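You operate a simulated robot arm through the tools that you are given. There is no shell and no other tool. Be economical: measure what you need, move in short steps, check, and stop when the job is done.

Carry out the task below with a simulated robot arm. There is one attempt and no reset: what you move stays moved.

TASK
Stir the blend even with the timer button, then cover it.
Fine: stirrer on, press as often as it takes, stir knob untouched; switch off, then set the clear lid on it; the beaker stays on the plate.

The check looks at the end state, three seconds after you hand in, the way a careful person would. Anything else that was tipped, shoved, dropped, spilled or broken makes it a failure. Lids that push on must go on centred and level and be pressed home; caps that screw on are set level and turned clockwise until they are tight.

THE ROBOT
A 7-joint arm with a two-finger parallel gripper, fixed in place. Base frame: the origin is at the foot of the arm, x ahead of it, y to its left, z up; the work surface is at about z = 0.73. Units: m, rad, N and s.
With the tool pointing down near the work surface it reaches from about 0.18 to 0.68 m from the base axis. Its first joint turns from -1.152 to 1.152 rad. Payload 2.4 kg.
Tool frame: the origin (TCP) lies between the finger pads and is the grasp point; the fingertips stand 0.03 m ahead of it; z points along the fingers, y is the line along which they close. Largest opening 0.094 m; finger width 0.028, thickness 0.01; the body of the gripper, 0.05 by 0.096 m, starts 0.055 m behind the TCP.
Orientation is that of the tool frame in the base frame, as a unit quaternion [x, y, z, w]. With the fingers straight down and closing along the base's y, the tool's x points along the base's -x, its y along +y and its z along -z.

THE INTERFACE
- The arm moves only by the tool step_arm. Its argument "series" is a list of rows, each a list of 3 entries, a list of its own where there are three numbers: the shift along the base's x, y, z in units of 50 mm (1.0 is 50 mm), then the turn, a rotation vector about the base's x, y, z in units of 5 degrees (1.0 is 5 degrees), then the opening in per cent of the stroke, from 0 (shut) to 100 (fully open). In form: [[[dx, dy, dz], [ax, ay, az], fingers], ...]. A call has 1 to 12 rows; each row shifts and turns the commanded pose from where the row before left it. A call with a number of a shift or a turn outside -1 to 1 is refused whole. A row lasts 0.2 s, in which the tool goes at most 0.05 m and 0.15 rad; a call with a longer step from one row to the next is refused whole, and so is a gripper value outside its range. Where a pose cannot be reached the arm comes as near as it can. A force on the tool above 40 N (or 10 N above the force at the start of the call, whichever is more), or a blocked arm, ends the call early, and 0.2 s more pass. The fingers move at their own pace (about 0.153 m/s each) and stop on an object; they squeeze with about 42 N. The grip force told is the motor's: it shows also when the fingers shut on nothing. Time passes only in rows, and 0.2 s behind the last, so rows that do not move let the fingers close. It gives the time, the measured TCP pose, the force on the tool (base axes), the opening and the grip force at its end, in the units of the frame above (readings bear some noise).
- Cameras (640 x 400 px; columns grow to the right, rows downward): "scene" is fixed at [0.0307, 0.4663, 1.4526]; the picture's right is [-0.83, -0.56, 0.00], its down [-0.32, 0.48, -0.82] and it looks along [0.45, -0.68, -0.58] (base axes); focal length 324 px, centre (320, 200). "wrist" rides on the gripper at [-0.037, 0, -0.058] in the tool frame; the picture's right is [0.00, -1.00, 0.00], its down [0.97, 0.00, -0.24] and it looks along [0.24, 0.00, 0.97] (tool axes); focal length 218 px, centre (320, 200). There is no depth. A picture from a camera that has moved, and an enlarged one, comes with that camera's place and axes in the base frame and with its lens. The place of the scene camera against the robot may be out by one fixed shift of up to 0.012 m in any direction.
- camera(camera): a new picture of that camera. It takes no simulated time.
- zoom(camera, box): a new picture of the part [left, top, right, bottom] of that camera's present view, enlarged. It takes no simulated time.
- hand_in(): hands the job in; it is judged then, once.

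Work in short steps. Places have to be worked out from the pictures, the camera data and where the tool is seen: move nearer, look again, correct. Check each grasp and each placing, and mend what went wrong. You have 120 turns and 76 pictures in all, those below and enlarged ones among them. Open the gripper and draw the arm clear of the work before you hand the job in, unless the task says otherwise; then end with one line.

The tools are called as a command line: name --argument value ..., lists and objects as JSON in quotes. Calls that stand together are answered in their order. step_arm: Moves the arm, as the interface text tells. Its arguments: {"type":"object","properties":{"series":{"type":"array"}},"required":["series"]} The other tools are called the same way: camera (camera) takes a picture; zoom (camera, box) takes an enlarged picture of a part of a camera's view; hand_in () hands the job in.

At the start:

```text
clock: 0.0
tcp_pos: [0.4071, 0.0274, 1.2468]
orientation: [0.0, 1.0, -0.001, 0.001]
wrist_force: [0.1, 0.2, -0.5]
grip_width: 0.094
grip_force: 0.1
```

scene: 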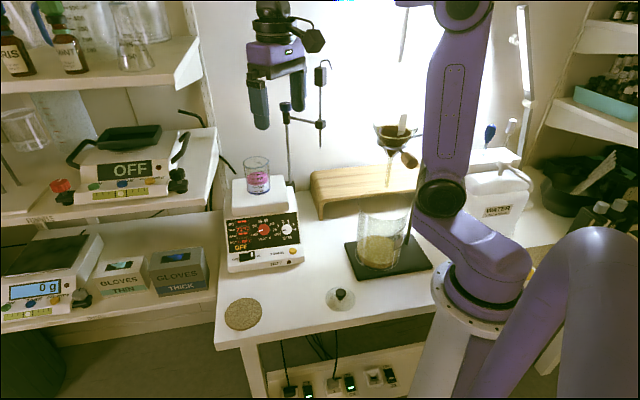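
wrist: 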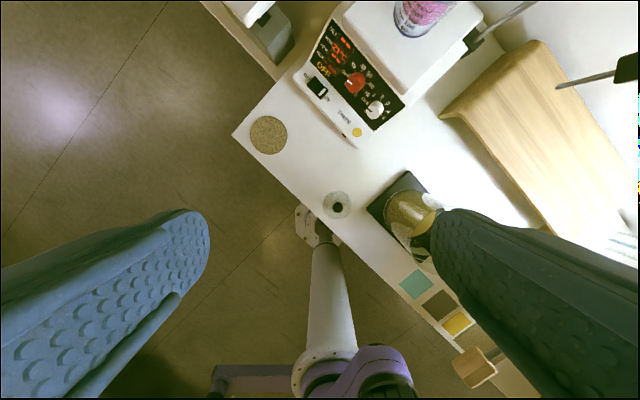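

I'll look closely at the stirrer panel and the beaker before moving.

zoom --camera "scene" --box '[210, 140, 330, 280]'

zoom --camera "wrist" --box '[230, 0, 490, 220]'

zoom --camera "scene" --box '[310, 200, 440, 320]'

```text
2.86 times, centred on (270, 210) of scene
camera zoom: at [0.0307, 0.4663, 1.4526], right [-0.83, -0.56, 0.0], down [-0.32, 0.48, -0.82], along [0.45, -0.68, -0.58], focal length 926 px, centre (463, 171)
```

zoom: 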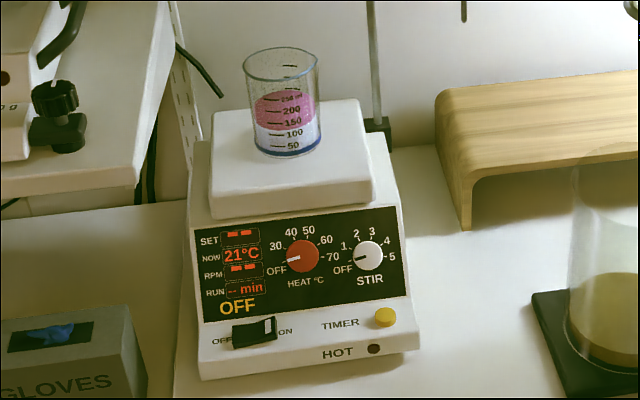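

```text
1.82 times, centred on (360, 110) of wrist
camera zoom: at [0.4449, 0.0281, 1.3049], right [0.0, -1.0, 0.0], down [-0.97, 0.0, 0.24], along [-0.24, 0.0, -0.97], focal length 397 px, centre (247, 364)
```

zoom: 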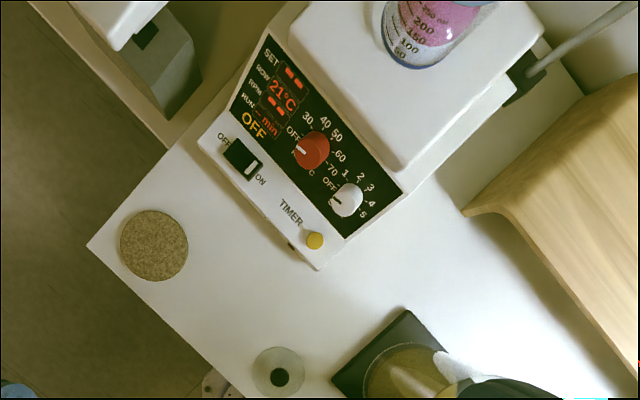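

```text
3.33 times, centred on (375, 260) of scene
camera zoom: at [0.0307, 0.4663, 1.4526], right [-0.83, -0.56, 0.0], down [-0.32, 0.48, -0.82], along [0.45, -0.68, -0.58], focal length 1080 px, centre (137, 0)
```

zoom: 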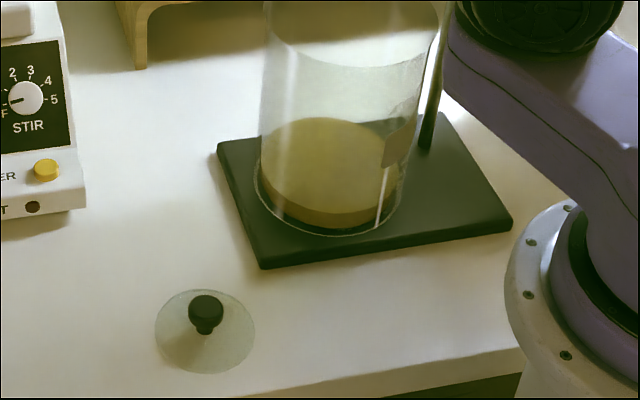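

The stirrer is OFF, with layered pink and white contents. The clear lid with a dark knob is near (0.29,-0.02), the rocker near (0.577,0.033) and the timer near (0.477,-0.06). I'll move over the panel, yawing -45° to line up with the device, for a closer look.

step_arm --series '[[[0.2, -0.06, -0.55], [0, 0, -1], 100], [[0.2, -0.06, -0.55], [0, 0, -1], 100], [[0.2, -0.06, -0.55], [0, 0, -1], 100], [[0.2, -0.06, -0.55], [0, 0, -1], 100], [[0.2, -0.06, -0.55], [0, 0, -1], 100], [[0.2, -0.06, -0.55], [0, 0, -1], 100], [[0.2, -0.06, -0.55], [0, 0, -1], 100], [[0.2, -0.06, -0.55], [0, 0, -1], 100], [[0.2, -0.06, -0.55], [0, 0, -1], 100]]'

camera --camera "wrist"

camera --camera "scene"

```text
clock: 2.0
tcp_pos: [0.4978, 0.0005, 0.9991]
orientation: [0.384, 0.924, 0.0, 0.0]
wrist_force: [-0.1, -0.2, -0.4]
grip_width: 0.0938
grip_force: 0.0
```

```text
70 pictures are left
camera wrist: at [0.5245, -0.0247, 1.0576], right [-0.71, -0.71, 0.0], down [-0.69, 0.69, 0.24], along [-0.17, 0.17, -0.97], focal length 218 px, centre (320, 200)
```

wrist: 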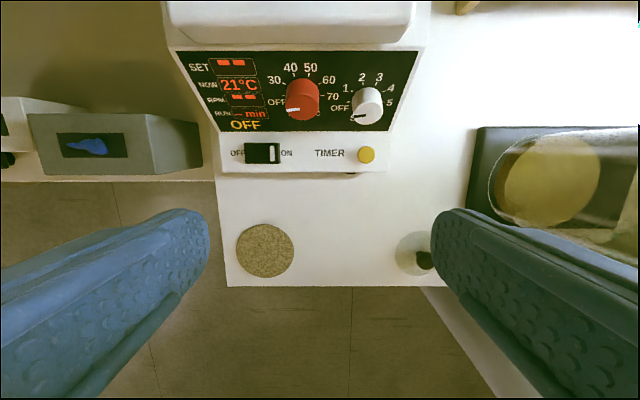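

```text
69 pictures are left
```

scene: 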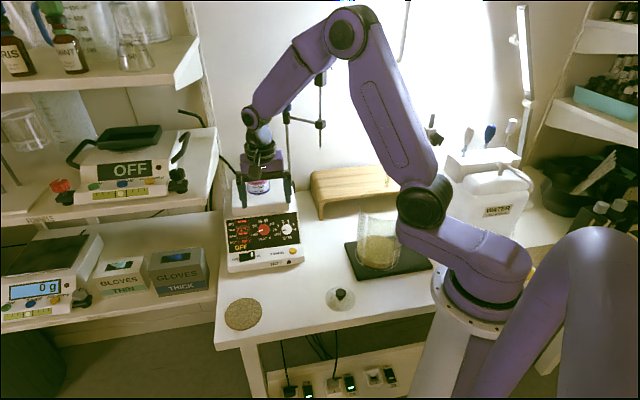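

The view is now aligned with the device. Triangulating puts the timer at about (0.4755,-0.058,0.776) and the rocker centre at about (0.5705,0.033). I'll zoom in to see how the switch works.

zoom --camera "wrist" --box '[210, 100, 400, 190]'

zoom --camera "scene" --box '[220, 230, 310, 275]'

```text
3.37 times, centred on (305, 145) of wrist
camera zoom: at [0.5245, -0.0247, 1.0576], right [-0.71, -0.71, 0.0], down [-0.69, 0.69, 0.24], along [-0.17, 0.17, -0.97], focal length 735 px, centre (370, 385)
```

zoom: 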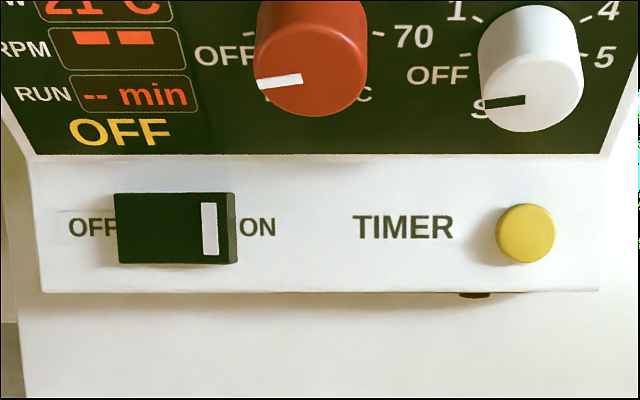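

```text
7.11 times, centred on (265, 252) of scene
camera zoom: at [0.0307, 0.4663, 1.4526], right [-0.83, -0.56, 0.0], down [-0.32, 0.48, -0.82], along [0.45, -0.68, -0.58], focal length 2304 px, centre (711, -173)
```

zoom: 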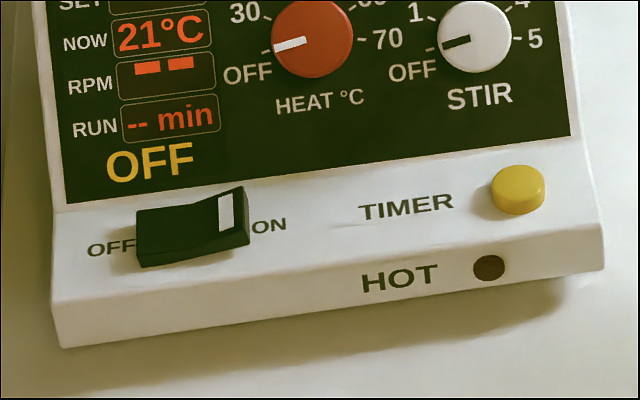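

It's a rocker with the ON end raised, and I judge that end to be at (0.559,0.0215,~0.785). I'll close the fingers and go above it.

step_arm --series '[[[0.306, 0.105, -0.745], [0, 0, 0], 0], [[0.306, 0.105, -0.745], [0, 0, 0], 0], [[0.306, 0.105, -0.745], [0, 0, 0], 0], [[0.306, 0.105, -0.745], [0, 0, 0], 0], [[0, 0, 0], [0, 0, 0], 0]]'

camera --camera "wrist"

zoom --camera "scene" --box '[210, 180, 330, 275]'

```text
clock: 3.2
tcp_pos: [0.5609, 0.0191, 0.849]
orientation: [0.382, 0.924, 0.001, 0.0]
wrist_force: [0.2, 0.4, -0.4]
grip_width: 0.0002
grip_force: 33.1
```

```text
66 pictures are left
camera wrist: at [0.5867, -0.0055, 0.909], right [-0.71, -0.71, 0.0], down [-0.69, 0.69, 0.24], along [-0.17, 0.17, -0.97], focal length 218 px, centre (320, 200)
```

wrist: 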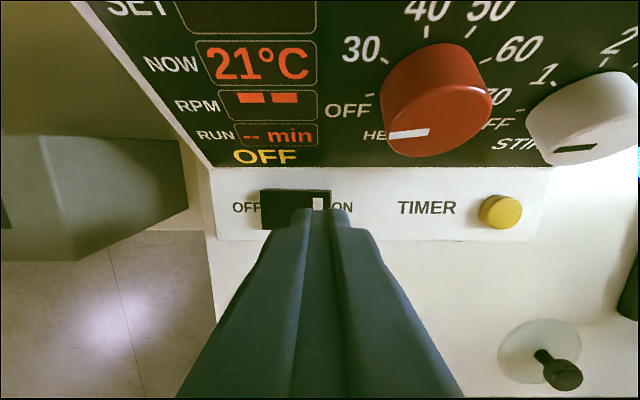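

```text
4.21 times, centred on (270, 228) of scene
camera zoom: at [0.0307, 0.4663, 1.4526], right [-0.83, -0.56, 0.0], down [-0.32, 0.48, -0.82], along [0.45, -0.68, -0.58], focal length 1364 px, centre (530, 84)
```

zoom: 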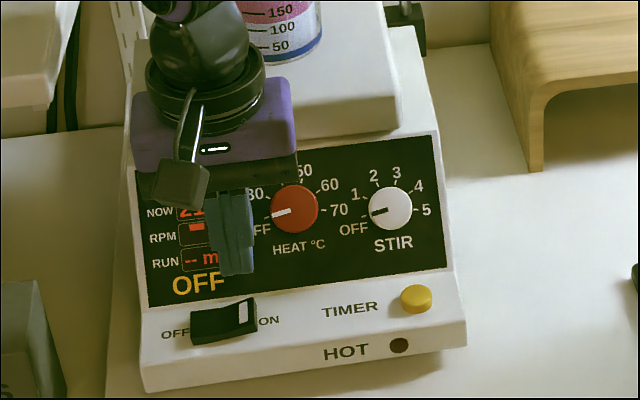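

The tips are over the ON bar. I'll nudge 2 mm towards the ON end and go down gently.

step_arm --series '[[[-0.04, -0.04, -0.1], [0, 0, 0], 0], [[0, 0, -0.1], [0, 0, 0], 0], [[0, 0, -0.1], [0, 0, 0], 0], [[0, 0, -0.1], [0, 0, 0], 0], [[0, 0, -0.1], [0, 0, 0], 0], [[0, 0, -0.1], [0, 0, 0], 0], [[0, 0, -0.06], [0, 0, 0], 0]]'

zoom --camera "scene" --box '[210, 180, 330, 275]'

```text
clock: 4.8
tcp_pos: [0.5577, 0.0176, 0.8157]
orientation: [0.383, 0.924, -0.001, -0.001]
wrist_force: [-0.4, -0.1, -0.6]
grip_width: 0.0002
grip_force: 33.1
```

```text
4.21 times, centred on (270, 228) of scene
camera zoom: at [0.0307, 0.4663, 1.4526], right [-0.83, -0.56, 0.0], down [-0.32, 0.48, -0.82], along [0.45, -0.68, -0.58], focal length 1364 px, centre (530, 84)
```

zoom: 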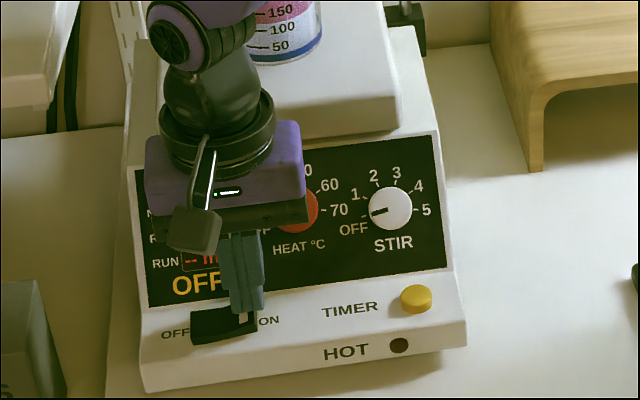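

No contact yet; the tips sit just above and slightly behind the bar's centre. I'll shift forward slightly and continue down.

step_arm --series '[[[-0.04, 0.06, -0.05], [0, 0, 0], 0], [[0, 0, -0.06], [0, 0, 0], 0], [[0, 0, -0.06], [0, 0, 0], 0], [[0, 0, -0.06], [0, 0, 0], 0]]'

zoom --camera "scene" --box '[210, 180, 330, 275]'

camera --camera "wrist"

```text
clock: 5.8
tcp_pos: [0.5547, 0.0221, 0.8087]
orientation: [0.382, 0.924, -0.001, -0.001]
wrist_force: [-8.1, -0.1, 14.5]
grip_width: 0.0
grip_force: 33.5
stopped in row 4: the force on the tool passed its limit (the readings are from after the stop); the commanded pose is now the measured one
```

```text
4.21 times, centred on (270, 228) of scene
camera zoom: at [0.0302, 0.4663, 1.4526], right [-0.83, -0.56, 0.0], down [-0.32, 0.48, -0.82], along [0.45, -0.68, -0.58], focal length 1364 px, centre (530, 84)
```

zoom: 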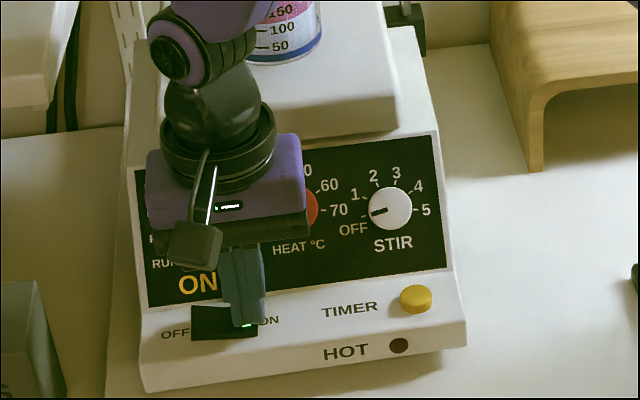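

```text
62 pictures are left
camera wrist: at [0.581, -0.0034, 0.8679], right [-0.71, -0.71, 0.0], down [-0.69, 0.69, 0.24], along [-0.17, 0.17, -0.97], focal length 218 px, centre (320, 200)
```

wrist: 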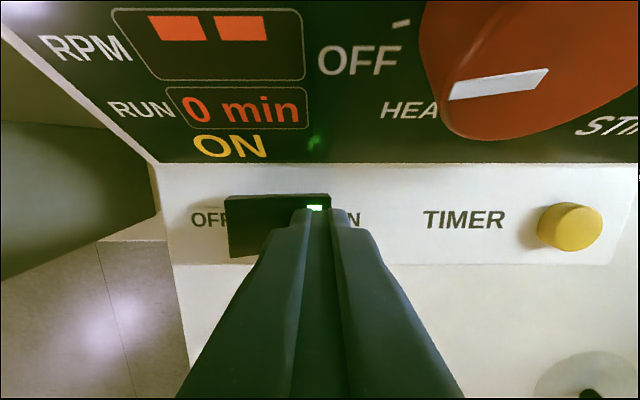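

The switch is on: the green light is lit and the display reads ON, 0 min. Next I'll rise and move above the timer button at about (0.476,-0.0585).

step_arm --series '[[[0, 0, 0.5], [0, 0, 0], 0], [[0, 0, 0.5], [0, 0, 0], 0], [[-0.52, -0.54, 0], [0, 0, 0], 0], [[-0.52, -0.54, 0], [0, 0, 0], 0], [[-0.53, -0.54, 0], [0, 0, 0], 0], [[0, 0, -0.3], [0, 0, 0], 0], [[0, 0, 0], [0, 0, 0], 0]]'

camera --camera "wrist"

zoom --camera "scene" --box '[210, 140, 330, 275]'

```text
clock: 7.4
tcp_pos: [0.4751, -0.0588, 0.8459]
orientation: [0.382, 0.924, 0.0, 0.0]
wrist_force: [-0.9, 0.6, 0.8]
grip_width: 0.0
grip_force: 32.9
```

```text
61 pictures are left
camera wrist: at [0.5006, -0.0833, 0.9038], right [-0.71, -0.71, 0.0], down [-0.69, 0.69, 0.24], along [-0.17, 0.17, -0.97], focal length 218 px, centre (320, 200)
```

wrist: 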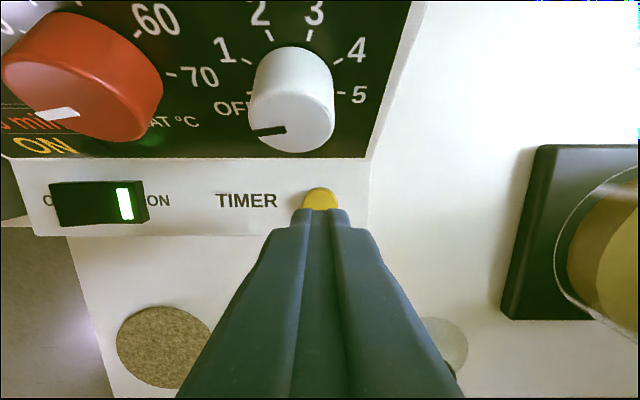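

```text
2.96 times, centred on (270, 208) of scene
camera zoom: at [0.0307, 0.4663, 1.4526], right [-0.83, -0.56, 0.0], down [-0.32, 0.48, -0.82], along [0.45, -0.68, -0.58], focal length 960 px, centre (468, 178)
```

zoom: 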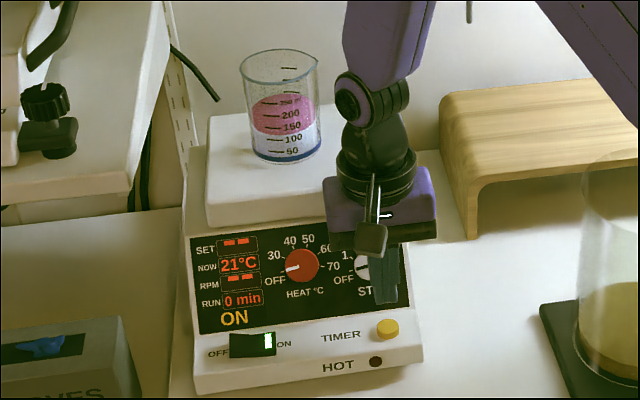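

Everything lines up, so I'll go down to make the first press.

step_arm --series '[[[0, 0, -0.2], [0, 0, 0], 0], [[0, 0, -0.2], [0, 0, 0], 0], [[0, 0, -0.2], [0, 0, 0], 0], [[0, 0, -0.06], [0, 0, 0], 0], [[0, 0, -0.06], [0, 0, 0], 0], [[0, 0, -0.06], [0, 0, 0], 0], [[0, 0, -0.06], [0, 0, 0], 0]]'

zoom --camera "scene" --box '[210, 140, 330, 275]'

```text
clock: 9.0
tcp_pos: [0.4767, -0.0587, 0.8017]
orientation: [0.382, 0.924, 0.0, 0.001]
wrist_force: [-2.1, 3.0, 13.5]
grip_width: 0.0
grip_force: 32.2
```

```text
2.96 times, centred on (270, 208) of scene
camera zoom: at [0.0304, 0.4664, 1.4526], right [-0.83, -0.56, 0.0], down [-0.32, 0.48, -0.82], along [0.45, -0.68, -0.58], focal length 960 px, centre (468, 178)
```

zoom: 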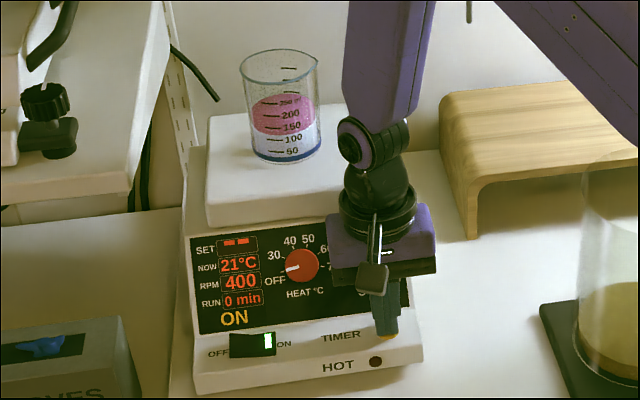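

The press registered and the display shows 400 RPM. I'll release, hover and watch what the run does.

step_arm --series '[[[0, 0, 0.4], [0, 0, 0], 0], [[0, 0, 0], [0, 0, 0], 0], [[0, 0, 0], [0, 0, 0], 0], [[0, 0, 0], [0, 0, 0], 0], [[0, 0, 0], [0, 0, 0], 0]]'

zoom --camera "scene" --box '[210, 140, 330, 275]'

```text
clock: 10.2
tcp_pos: [0.4786, -0.0607, 0.8216]
orientation: [0.383, 0.924, 0.0, 0.0]
wrist_force: [0.4, 1.2, -0.1]
grip_width: 0.0
grip_force: 33.3
```

```text
2.96 times, centred on (270, 208) of scene
camera zoom: at [0.0307, 0.4663, 1.4526], right [-0.83, -0.56, 0.0], down [-0.32, 0.48, -0.82], along [0.45, -0.68, -0.58], focal length 960 px, centre (468, 178)
```

zoom: 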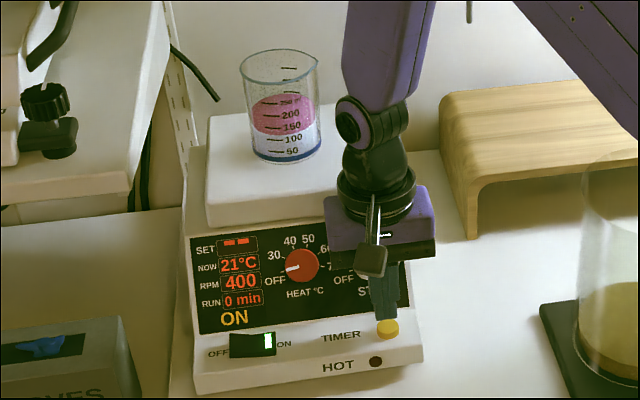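

It is still running at 400 RPM, so I'll wait and check the contents again.

step_arm --series '[[[0, 0, 0], [0, 0, 0], 0], [[0, 0, 0], [0, 0, 0], 0], [[0, 0, 0], [0, 0, 0], 0], [[0, 0, 0], [0, 0, 0], 0], [[0, 0, 0], [0, 0, 0], 0], [[0, 0, 0], [0, 0, 0], 0], [[0, 0, 0], [0, 0, 0], 0], [[0, 0, 0], [0, 0, 0], 0], [[0, 0, 0], [0, 0, 0], 0], [[0, 0, 0], [0, 0, 0], 0], [[0, 0, 0], [0, 0, 0], 0], [[0, 0, 0], [0, 0, 0], 0]]'

step_arm --series '[[[0, 0, 0], [0, 0, 0], 0], [[0, 0, 0], [0, 0, 0], 0], [[0, 0, 0], [0, 0, 0], 0], [[0, 0, 0], [0, 0, 0], 0], [[0, 0, 0], [0, 0, 0], 0], [[0, 0, 0], [0, 0, 0], 0], [[0, 0, 0], [0, 0, 0], 0], [[0, 0, 0], [0, 0, 0], 0], [[0, 0, 0], [0, 0, 0], 0], [[0, 0, 0], [0, 0, 0], 0], [[0, 0, 0], [0, 0, 0], 0], [[0, 0, 0], [0, 0, 0], 0]]'

zoom --camera "scene" --box '[210, 140, 330, 275]'

```text
clock: 12.8
tcp_pos: [0.4776, -0.0606, 0.8207]
orientation: [0.383, 0.924, 0.001, -0.001]
wrist_force: [-0.5, -0.7, -0.3]
grip_width: 0.0001
grip_force: 33.2
```

```text
clock: 15.4
tcp_pos: [0.4773, -0.0614, 0.8212]
orientation: [0.383, 0.924, 0.0, 0.0]
wrist_force: [0.0, -0.4, 0.0]
grip_width: 0.0
grip_force: 33.4
```

```text
2.96 times, centred on (270, 208) of scene
camera zoom: at [0.0307, 0.4663, 1.4526], right [-0.83, -0.56, 0.0], down [-0.32, 0.48, -0.82], along [0.45, -0.68, -0.58], focal length 960 px, centre (468, 178)
```

zoom: 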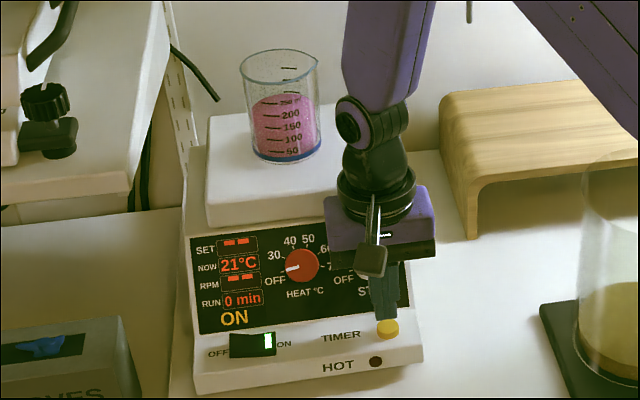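

The run has finished and the contents look much more mixed. I'll zoom in to check how even they are.

zoom --camera "scene" --box '[240, 150, 275, 200]'

```text
8.00 times, centred on (258, 175) of scene
camera zoom: at [0.0307, 0.4663, 1.4526], right [-0.83, -0.56, 0.0], down [-0.32, 0.48, -0.82], along [0.45, -0.68, -0.58], focal length 2592 px, centre (820, 400)
```

zoom: 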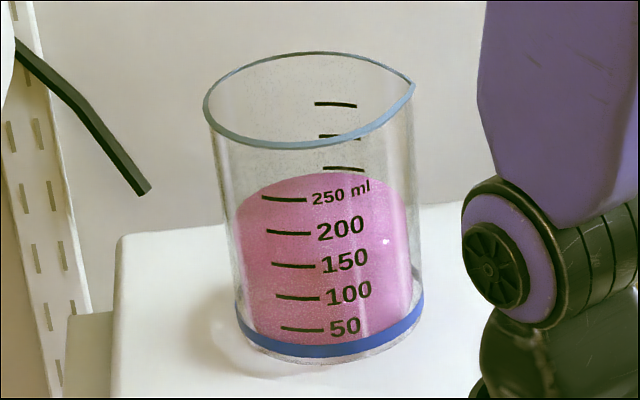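

zoom --camera "scene" --box '[251, 169, 267, 197]'

```text
14.29 times, centred on (259, 183) of scene
camera zoom: at [0.0307, 0.4663, 1.4526], right [-0.83, -0.56, 0.0], down [-0.32, 0.48, -0.82], along [0.45, -0.68, -0.58], focal length 4628 px, centre (1191, 443)
```

zoom: 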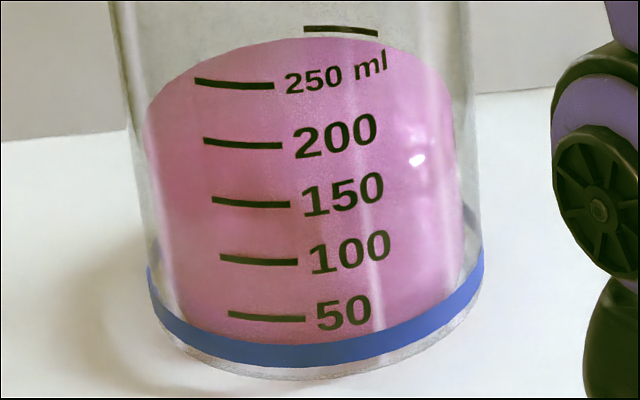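

The colour is nearly uniform, but I can still see faint streaks around the 125 ml level. I'll press once more and compare.

step_arm --series '[[[-0.02, 0.02, -0.2], [0, 0, 0], 0], [[0, 0, -0.1], [0, 0, 0], 0], [[0, 0, -0.1], [0, 0, 0], 0], [[0, 0, -0.02], [0, 0, 0], 0]]'

zoom --camera "scene" --box '[210, 140, 330, 275]'

```text
clock: 16.4
tcp_pos: [0.4769, -0.0586, 0.8011]
orientation: [0.382, 0.924, 0.0, -0.001]
wrist_force: [-1.4, 2.7, 18.3]
grip_width: 0.0002
grip_force: 32.8
```

```text
2.96 times, centred on (270, 208) of scene
camera zoom: at [0.0304, 0.4664, 1.4526], right [-0.83, -0.56, 0.0], down [-0.32, 0.48, -0.82], along [0.45, -0.68, -0.58], focal length 960 px, centre (468, 178)
```

zoom: 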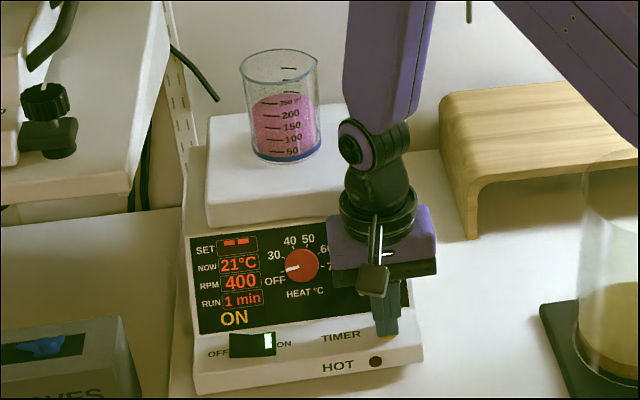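

It is running again. I'll lift off the button and wait for this run to finish.

step_arm --series '[[[0, 0, 0.4], [0, 0, 0], 0], [[0, 0, 0], [0, 0, 0], 0], [[0, 0, 0], [0, 0, 0], 0], [[0, 0, 0], [0, 0, 0], 0], [[0, 0, 0], [0, 0, 0], 0], [[0, 0, 0], [0, 0, 0], 0], [[0, 0, 0], [0, 0, 0], 0], [[0, 0, 0], [0, 0, 0], 0], [[0, 0, 0], [0, 0, 0], 0], [[0, 0, 0], [0, 0, 0], 0], [[0, 0, 0], [0, 0, 0], 0], [[0, 0, 0], [0, 0, 0], 0]]'

step_arm --series '[[[0, 0, 0], [0, 0, 0], 0], [[0, 0, 0], [0, 0, 0], 0], [[0, 0, 0], [0, 0, 0], 0], [[0, 0, 0], [0, 0, 0], 0], [[0, 0, 0], [0, 0, 0], 0], [[0, 0, 0], [0, 0, 0], 0], [[0, 0, 0], [0, 0, 0], 0], [[0, 0, 0], [0, 0, 0], 0], [[0, 0, 0], [0, 0, 0], 0], [[0, 0, 0], [0, 0, 0], 0], [[0, 0, 0], [0, 0, 0], 0], [[0, 0, 0], [0, 0, 0], 0]]'

step_arm --series '[[[0, 0, 0], [0, 0, 0], 0], [[0, 0, 0], [0, 0, 0], 0], [[0, 0, 0], [0, 0, 0], 0], [[0, 0, 0], [0, 0, 0], 0], [[0, 0, 0], [0, 0, 0], 0]]'

zoom --camera "scene" --box '[210, 140, 330, 275]'

zoom --camera "scene" --box '[251, 169, 267, 197]'

```text
clock: 19.0
tcp_pos: [0.4766, -0.0586, 0.8213]
orientation: [0.382, 0.924, 0.0, 0.0]
wrist_force: [0.3, 0.7, 0.1]
grip_width: 0.0003
grip_force: 33.3
```

```text
clock: 21.6
tcp_pos: [0.4748, -0.0594, 0.8208]
orientation: [0.382, 0.924, 0.0, 0.001]
wrist_force: [0.3, 0.3, 0.0]
grip_width: 0.0001
grip_force: 33.5
```

```text
clock: 22.8
tcp_pos: [0.4754, -0.0586, 0.8202]
orientation: [0.383, 0.924, 0.0, 0.0]
wrist_force: [0.1, -1.0, 0.2]
grip_width: 0.0
grip_force: 32.9
```

```text
2.96 times, centred on (270, 208) of scene
camera zoom: at [0.0307, 0.4663, 1.4526], right [-0.83, -0.56, 0.0], down [-0.32, 0.48, -0.82], along [0.45, -0.68, -0.58], focal length 960 px, centre (468, 178)
```

zoom: 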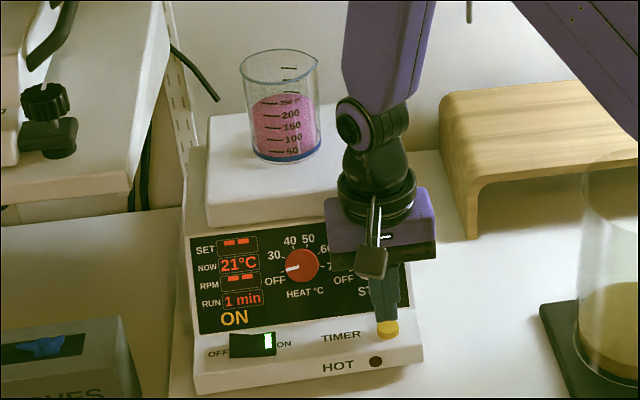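

```text
14.29 times, centred on (259, 183) of scene
camera zoom: at [0.0307, 0.4663, 1.4526], right [-0.83, -0.56, 0.0], down [-0.32, 0.48, -0.82], along [0.45, -0.68, -0.58], focal length 4628 px, centre (1191, 443)
```

zoom: 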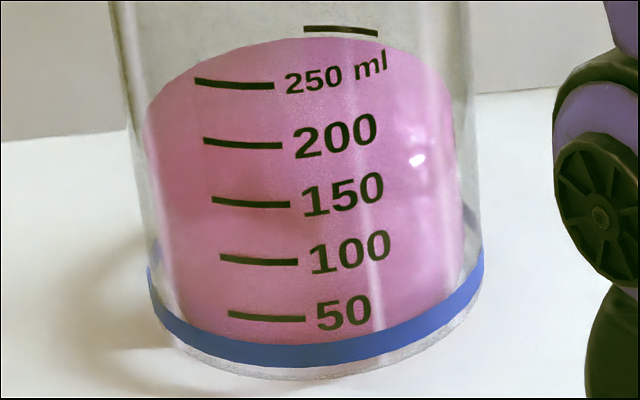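

The run has ended (RPM shows "--") and the blend looks the same as before, so it is even. Next I'll move above the rocker's OFF end at about (0.581,0.0455).

step_arm --series '[[[0, 0, 0.6], [0, 0, 0], 0], [[0.528, 0.52, 0], [0, 0, 0], 0], [[0.528, 0.52, 0], [0, 0, 0], 0], [[0.528, 0.52, 0], [0, 0, 0], 0], [[0.528, 0.52, 0], [0, 0, 0], 0], [[0, 0, 0], [0, 0, 0], 0]]'

camera --camera "wrist"

```text
clock: 24.2
tcp_pos: [0.5806, 0.0465, 0.8521]
orientation: [0.383, 0.924, -0.001, 0.0]
wrist_force: [-0.2, 0.1, -0.3]
grip_width: 0.0
grip_force: 32.8
```

```text
51 pictures are left
camera wrist: at [0.6078, 0.0206, 0.9102], right [-0.71, -0.71, 0.0], down [-0.69, 0.69, 0.24], along [-0.17, 0.17, -0.97], focal length 218 px, centre (320, 200)
```

wrist: 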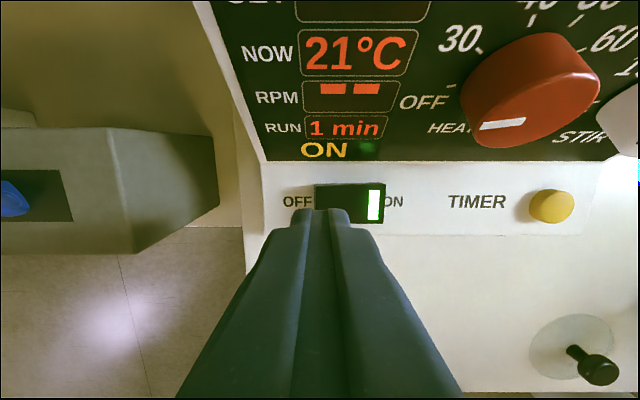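

The tips are over the OFF end, so I'll press down.

step_arm --series '[[[-0.03, -0.03, -0.3], [0, 0, 0], 0], [[0, 0, -0.3], [0, 0, 0], 0], [[0, 0, -0.06], [0, 0, 0], 0], [[0, 0, -0.06], [0, 0, 0], 0], [[0, 0, -0.06], [0, 0, 0], 0], [[0, 0, -0.06], [0, 0, 0], 0], [[0, 0, -0.06], [0, 0, 0], 0]]'

zoom --camera "scene" --box '[210, 180, 330, 275]'

```text
clock: 25.8
tcp_pos: [0.58, 0.0445, 0.8085]
orientation: [0.383, 0.924, -0.001, -0.001]
wrist_force: [-6.0, -1.7, 12.1]
grip_width: 0.0003
grip_force: 33.1
stopped in row 7: the force on the tool passed its limit (the readings are from after the stop); the commanded pose is now the measured one
```

```text
4.21 times, centred on (270, 228) of scene
camera zoom: at [0.0303, 0.4663, 1.4526], right [-0.83, -0.56, 0.0], down [-0.32, 0.48, -0.82], along [0.45, -0.68, -0.58], focal length 1364 px, centre (530, 84)
```

zoom: 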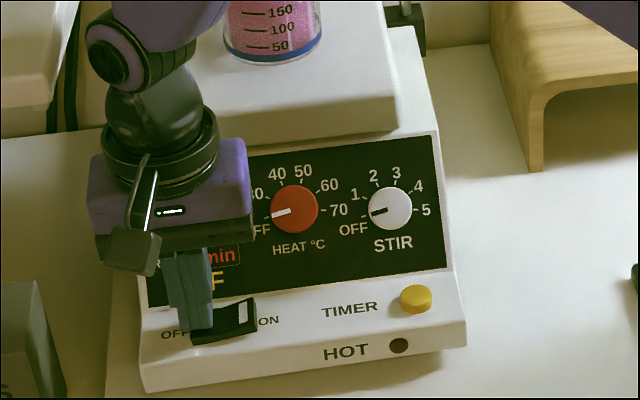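

It's off: the ON end is raised again and the display reads OFF. I'll rise and move to view the beaker from above, opening the gripper.

step_arm --series '[[[0, 0, 1], [0, 0, 0], 0], [[0, 0, 1], [0, 0, 0], 0], [[0, 0, 1], [0, 0, 0], 50], [[0, 0, 1], [0, 0, 0], 100], [[0.1, -0.3, 0.9], [0, 0, 0], 100], [[0.1, -0.7, 0.7], [0, 0, 0], 100], [[0.1, -0.7, 0.2], [0, 0, 0], 100], [[0.1, -0.7, 0], [0, 0, 0], 100], [[0.1, -0.6, 0], [0, 0, 0], 100]]'

camera --camera "wrist"

camera --camera "scene"

```text
clock: 27.8
tcp_pos: [0.6058, -0.1058, 1.0986]
orientation: [0.383, 0.924, -0.001, 0.0]
wrist_force: [0.4, 0.3, -0.7]
grip_width: 0.094
grip_force: 0.0
```

```text
49 pictures are left
camera wrist: at [0.6325, -0.1308, 1.1569], right [-0.71, -0.71, 0.0], down [-0.69, 0.69, 0.24], along [-0.17, 0.17, -0.97], focal length 218 px, centre (320, 200)
```

wrist: 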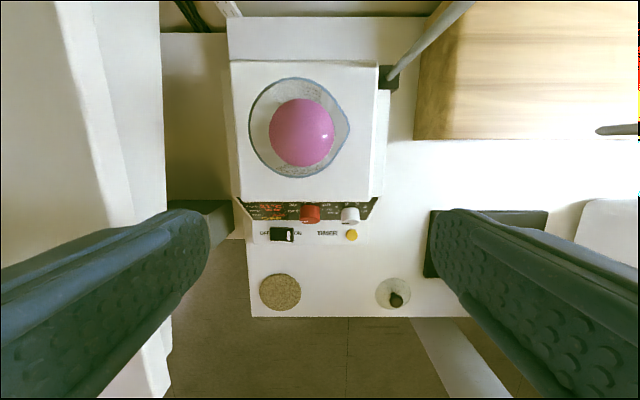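

```text
48 pictures are left
```

scene: 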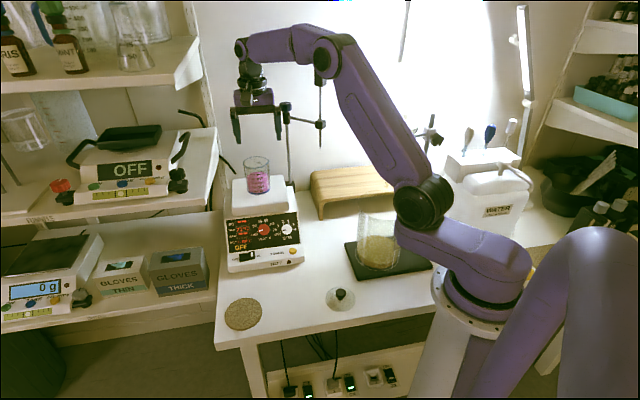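

zoom --camera "wrist" --box '[220, 60, 380, 190]'

zoom --camera "wrist" --box '[340, 250, 440, 320]'

zoom --camera "scene" --box '[230, 140, 290, 215]'

zoom --camera "scene" --box '[310, 270, 370, 320]'

```text
3.08 times, centred on (300, 125) of wrist
camera zoom: at [0.6325, -0.1308, 1.1569], right [-0.71, -0.71, 0.0], down [-0.69, 0.69, 0.24], along [-0.17, 0.17, -0.97], focal length 672 px, centre (382, 431)
```

zoom: 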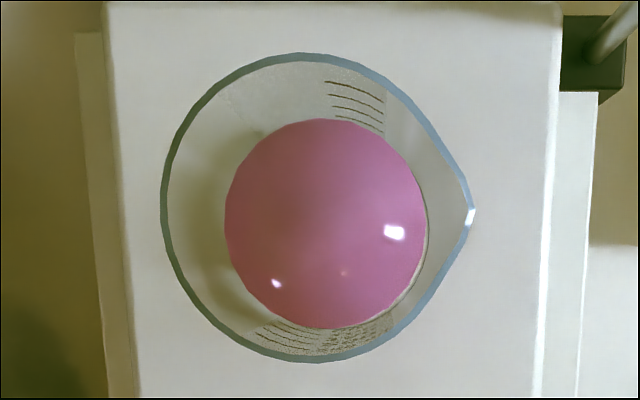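

```text
5.71 times, centred on (390, 285) of wrist
camera zoom: at [0.6325, -0.1308, 1.1569], right [-0.71, -0.71, 0.0], down [-0.69, 0.69, 0.24], along [-0.17, 0.17, -0.97], focal length 1247 px, centre (-80, -286)
```

zoom: 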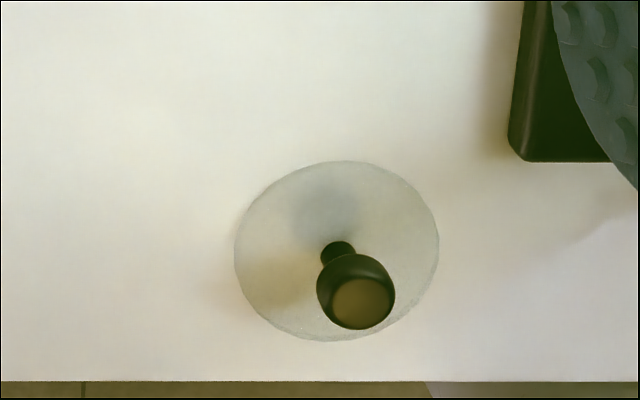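

```text
5.33 times, centred on (260, 178) of scene
camera zoom: at [0.0306, 0.4664, 1.4526], right [-0.83, -0.56, 0.0], down [-0.32, 0.48, -0.82], along [0.45, -0.68, -0.58], focal length 1728 px, centre (640, 320)
```

zoom: 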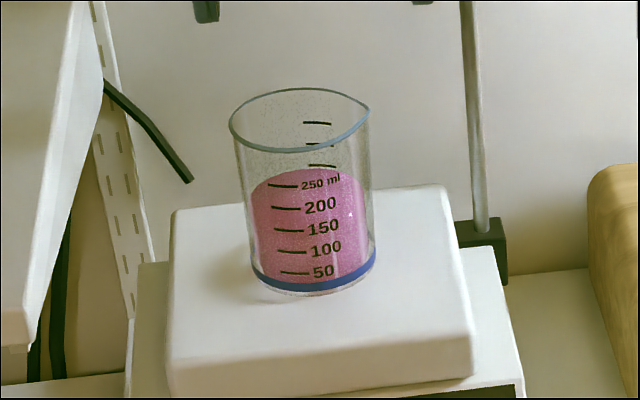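

```text
8.00 times, centred on (340, 295) of scene
camera zoom: at [0.0306, 0.4664, 1.4526], right [-0.83, -0.56, 0.0], down [-0.32, 0.48, -0.82], along [0.45, -0.68, -0.58], focal length 2592 px, centre (160, -560)
```

zoom: 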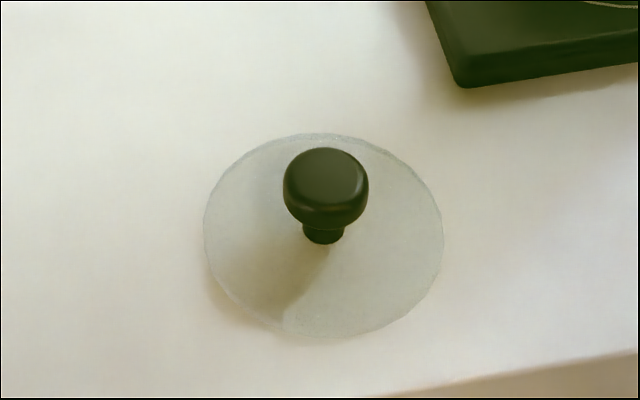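

The beaker rim works out at about (0.6525,-0.126), z≈0.99, ~7 cm wide. The lid is at about (0.2895,-0.0186), 8 cm wide, with its knob top at z≈0.763. I'll go above the lid for a closer look.

step_arm --series '[[[-0.79, 0.218, -0.3], [0, 0, 0], 100], [[-0.79, 0.218, -0.3], [0, 0, 0], 100], [[-0.79, 0.218, -0.4], [0, 0, 0], 100], [[-0.79, 0.218, -0.4], [0, 0, 0], 100], [[-0.79, 0.218, -0.4], [0, 0, 0], 100], [[-0.79, 0.218, -0.4], [0, 0, 0], 100], [[-0.79, 0.218, -0.4], [0, 0, 0], 100], [[-0.79, 0.218, -0.4], [0, 0, 0], 100], [[0, 0, -0.6], [0, 0, 0], 100], [[0, 0, -0.6], [0, 0, 0], 100], [[0, 0, 0], [0, 0, 0], 100]]'

camera --camera "wrist"

camera --camera "scene"

```text
clock: 30.2
tcp_pos: [0.2918, -0.0192, 0.8893]
orientation: [0.382, 0.924, 0.0, 0.0]
wrist_force: [0.4, 0.6, -0.1]
grip_width: 0.0942
grip_force: 0.0
```

```text
43 pictures are left
camera wrist: at [0.318, -0.0439, 0.9475], right [-0.71, -0.71, 0.0], down [-0.69, 0.69, 0.24], along [-0.17, 0.17, -0.97], focal length 218 px, centre (320, 200)
```

wrist: 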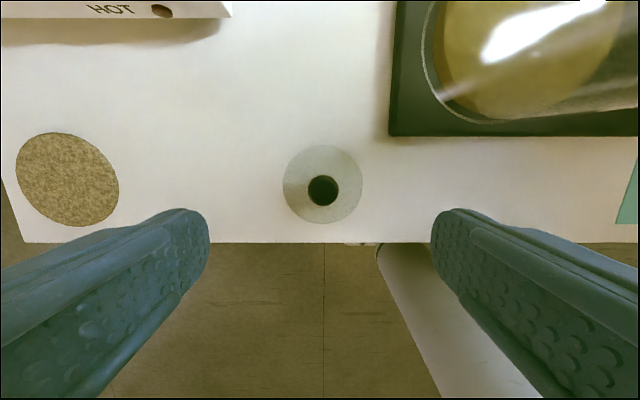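

```text
42 pictures are left
```

scene: 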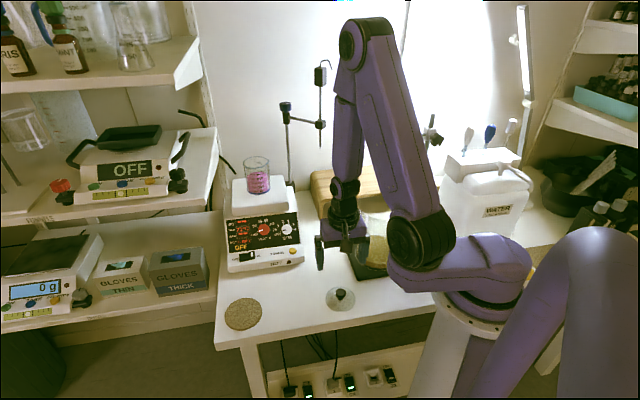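

The lid is at (0.2905,-0.0196), about 1 mm off the TCP. I'll go down around the knob with the fingertips ending above the disc.

step_arm --series '[[[-0.026, -0.008, -0.5], [0, 0, 0], 100], [[0, 0, -0.5], [0, 0, 0], 100], [[0, 0, -0.5], [0, 0, 0], 100], [[0, 0, -0.5], [0, 0, 0], 100], [[0, 0, -0.3], [0, 0, 0], 100], [[0, 0, 0], [0, 0, 0], 100]]'

camera --camera "wrist"

zoom --camera "scene" --box '[290, 230, 400, 320]'

```text
clock: 31.6
tcp_pos: [0.2884, -0.0187, 0.7719]
orientation: [0.384, 0.923, -0.001, -0.001]
wrist_force: [0.7, 0.7, 0.6]
grip_width: 0.0941
grip_force: 0.1
```

```text
41 pictures are left
camera wrist: at [0.3147, -0.0439, 0.8306], right [-0.71, -0.71, 0.0], down [-0.69, 0.69, 0.24], along [-0.17, 0.17, -0.97], focal length 218 px, centre (320, 200)
```

wrist: 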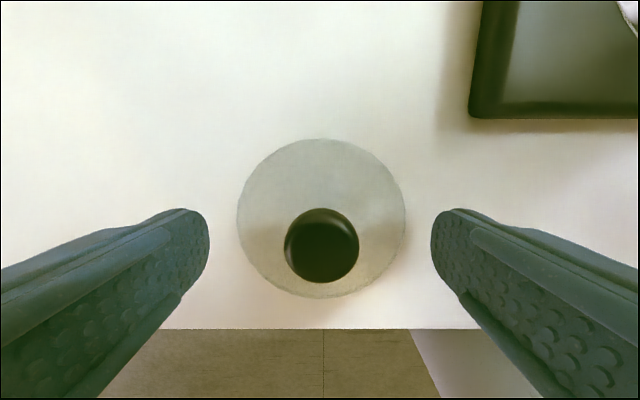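

```text
4.44 times, centred on (345, 275) of scene
camera zoom: at [0.0307, 0.4663, 1.4526], right [-0.83, -0.56, 0.0], down [-0.32, 0.48, -0.82], along [0.45, -0.68, -0.58], focal length 1440 px, centre (209, -133)
```

zoom: 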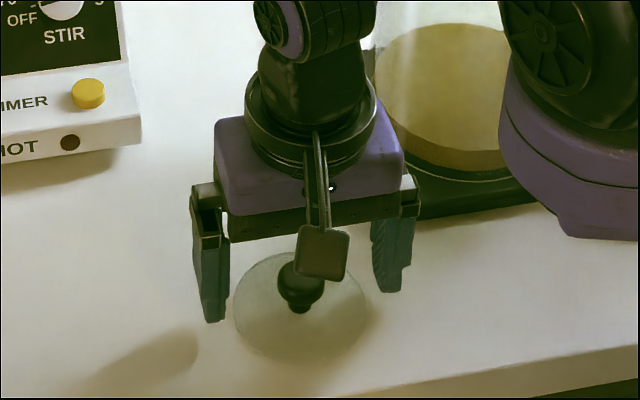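

The knob is centred between the fingers. I'll close on it.

step_arm --series '[[[0.03, -0.03, 0], [0, 0, 0], 100], [[0, 0, 0], [0, 0, 0], 0], [[0, 0, 0], [0, 0, 0], 0], [[0, 0, 0], [0, 0, 0], 0]]'

zoom --camera "scene" --box '[290, 230, 400, 320]'

```text
clock: 32.6
tcp_pos: [0.2892, -0.0204, 0.7724]
orientation: [0.383, 0.924, 0.0, 0.0]
wrist_force: [-0.6, -0.7, 0.6]
grip_width: 0.0245
grip_force: 42.4
```

```text
4.44 times, centred on (345, 275) of scene
camera zoom: at [0.0307, 0.4663, 1.4526], right [-0.83, -0.56, 0.0], down [-0.32, 0.48, -0.82], along [0.45, -0.68, -0.58], focal length 1440 px, centre (209, -133)
```

zoom: 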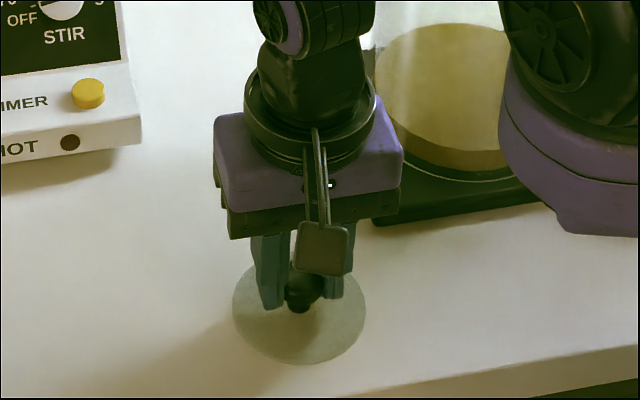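

The knob is gripped at 24.5 mm width. I'll lift straight up and check.

step_arm --series '[[[0, 0, 0.2], [0, 0, 0], 0], [[0, 0, 0.6], [0, 0, 0], 0], [[0, 0, 0.8], [0, 0, 0], 0], [[0, 0, 0.8], [0, 0, 0], 0], [[0, 0, 0.8], [0, 0, 0], 0], [[0, 0, 0.8], [0, 0, 0], 0], [[0, 0, 0.8], [0, 0, 0], 0], [[0, 0, 0.8], [0, 0, 0], 0], [[0, 0, 0.6], [0, 0, 0], 0], [[0, 0, 0], [0, 0, 0], 0]]'

camera --camera "wrist"

zoom --camera "scene" --box '[270, 90, 430, 220]'

```text
clock: 34.8
tcp_pos: [0.2911, -0.0243, 1.0843]
orientation: [0.382, 0.924, -0.001, -0.001]
wrist_force: [0.0, -0.2, -0.5]
grip_width: 0.0
grip_force: 33.3
```

```text
38 pictures are left
camera wrist: at [0.3177, -0.0481, 1.1426], right [-0.71, -0.71, 0.0], down [-0.69, 0.69, 0.24], along [-0.17, 0.17, -0.97], focal length 218 px, centre (320, 200)
```

wrist: 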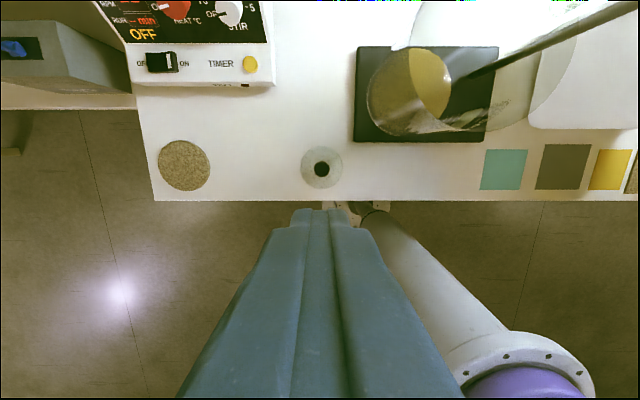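

```text
3.08 times, centred on (350, 155) of scene
camera zoom: at [0.0307, 0.4663, 1.4526], right [-0.83, -0.56, 0.0], down [-0.32, 0.48, -0.82], along [0.45, -0.68, -0.58], focal length 997 px, centre (228, 338)
```

zoom: 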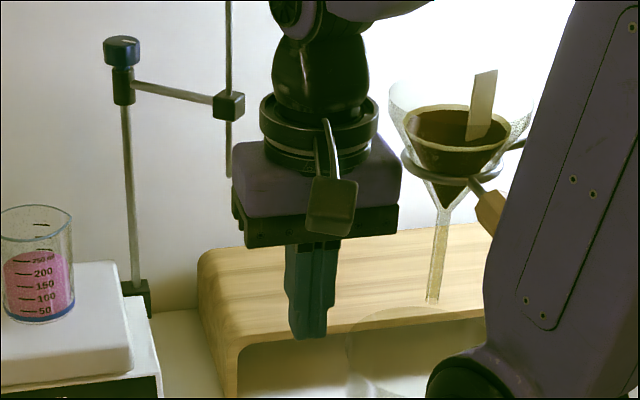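

The lid slipped out and is still lying flat in the same spot, because the grip was too high on the rounded head. I'll open, go back down and look closely.

step_arm --series '[[[0, 0, -0.9], [0, 0, 0], 100], [[0, 0, -0.9], [0, 0, 0], 100], [[0, 0, -0.9], [0, 0, 0], 100], [[0, 0, -0.9], [0, 0, 0], 100], [[0, 0, -0.9], [0, 0, 0], 100], [[0, 0, 0], [0, 0, 0], 100]]'

zoom --camera "wrist" --box '[240, 120, 400, 240]'

zoom --camera "scene" --box '[320, 280, 360, 310]'

```text
clock: 36.2
tcp_pos: [0.2896, -0.0215, 0.8576]
orientation: [0.383, 0.924, 0.0, 0.0]
wrist_force: [-0.1, 0.4, -0.4]
grip_width: 0.0942
grip_force: 0.0
```

```text
3.33 times, centred on (320, 180) of wrist
camera zoom: at [0.3162, -0.0458, 0.9171], right [-0.71, -0.71, 0.0], down [-0.69, 0.69, 0.24], along [-0.17, 0.17, -0.97], focal length 728 px, centre (320, 267)
```

zoom: 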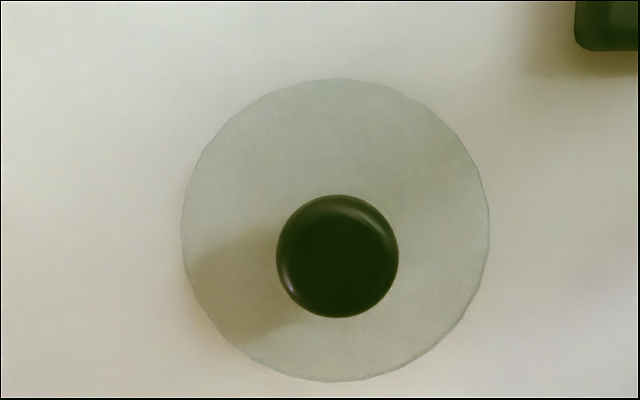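

```text
13.33 times, centred on (340, 295) of scene
camera zoom: at [0.0307, 0.4663, 1.4526], right [-0.83, -0.56, 0.0], down [-0.32, 0.48, -0.82], along [0.45, -0.68, -0.58], focal length 4319 px, centre (53, -1067)
```

zoom: 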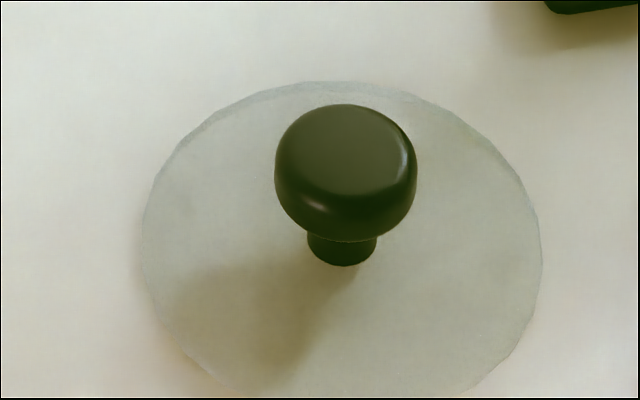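

The knob's widest part is at z≈0.755 and is about 28 mm across, so I had gripped the upper rounding. The lid is now at about (0.288,-0.023), and I'll go lower until the tips are just above the disc.

step_arm --series '[[[-0.03, -0.03, -0.6], [0, 0, 0], 100], [[0, 0, -0.6], [0, 0, 0], 100], [[0, 0, -0.5], [0, 0, 0], 100], [[0, 0, -0.1], [0, 0, 0], 100], [[0, 0, -0.05], [0, 0, 0], 100], [[0, 0, 0], [0, 0, 0], 100]]'

camera --camera "wrist"

zoom --camera "scene" --box '[315, 265, 375, 310]'

```text
clock: 37.6
tcp_pos: [0.2897, -0.0226, 0.7651]
orientation: [0.383, 0.924, 0.0, 0.0]
wrist_force: [-0.3, 0.1, 0.0]
grip_width: 0.094
grip_force: 0.1
```

```text
34 pictures are left
camera wrist: at [0.3158, -0.0471, 0.825], right [-0.71, -0.71, 0.0], down [-0.69, 0.69, 0.24], along [-0.17, 0.17, -0.97], focal length 218 px, centre (320, 200)
```

wrist: 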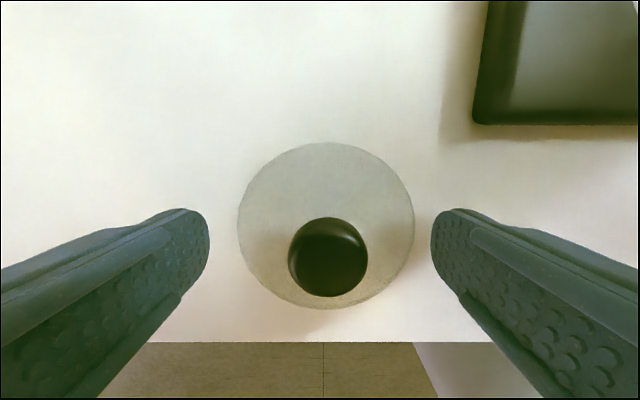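

```text
8.89 times, centred on (345, 288) of scene
camera zoom: at [0.0307, 0.4663, 1.4526], right [-0.83, -0.56, 0.0], down [-0.32, 0.48, -0.82], along [0.45, -0.68, -0.58], focal length 2880 px, centre (98, -578)
```

zoom: 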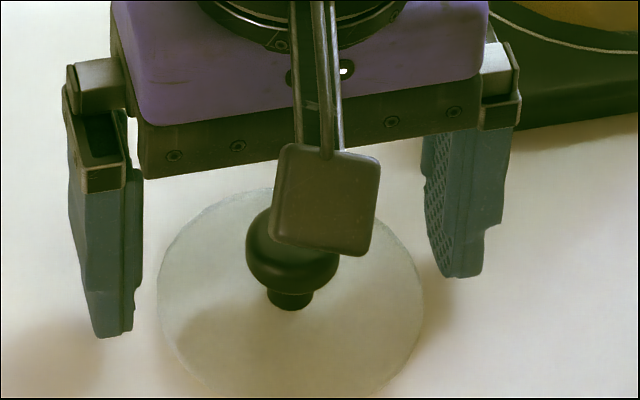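

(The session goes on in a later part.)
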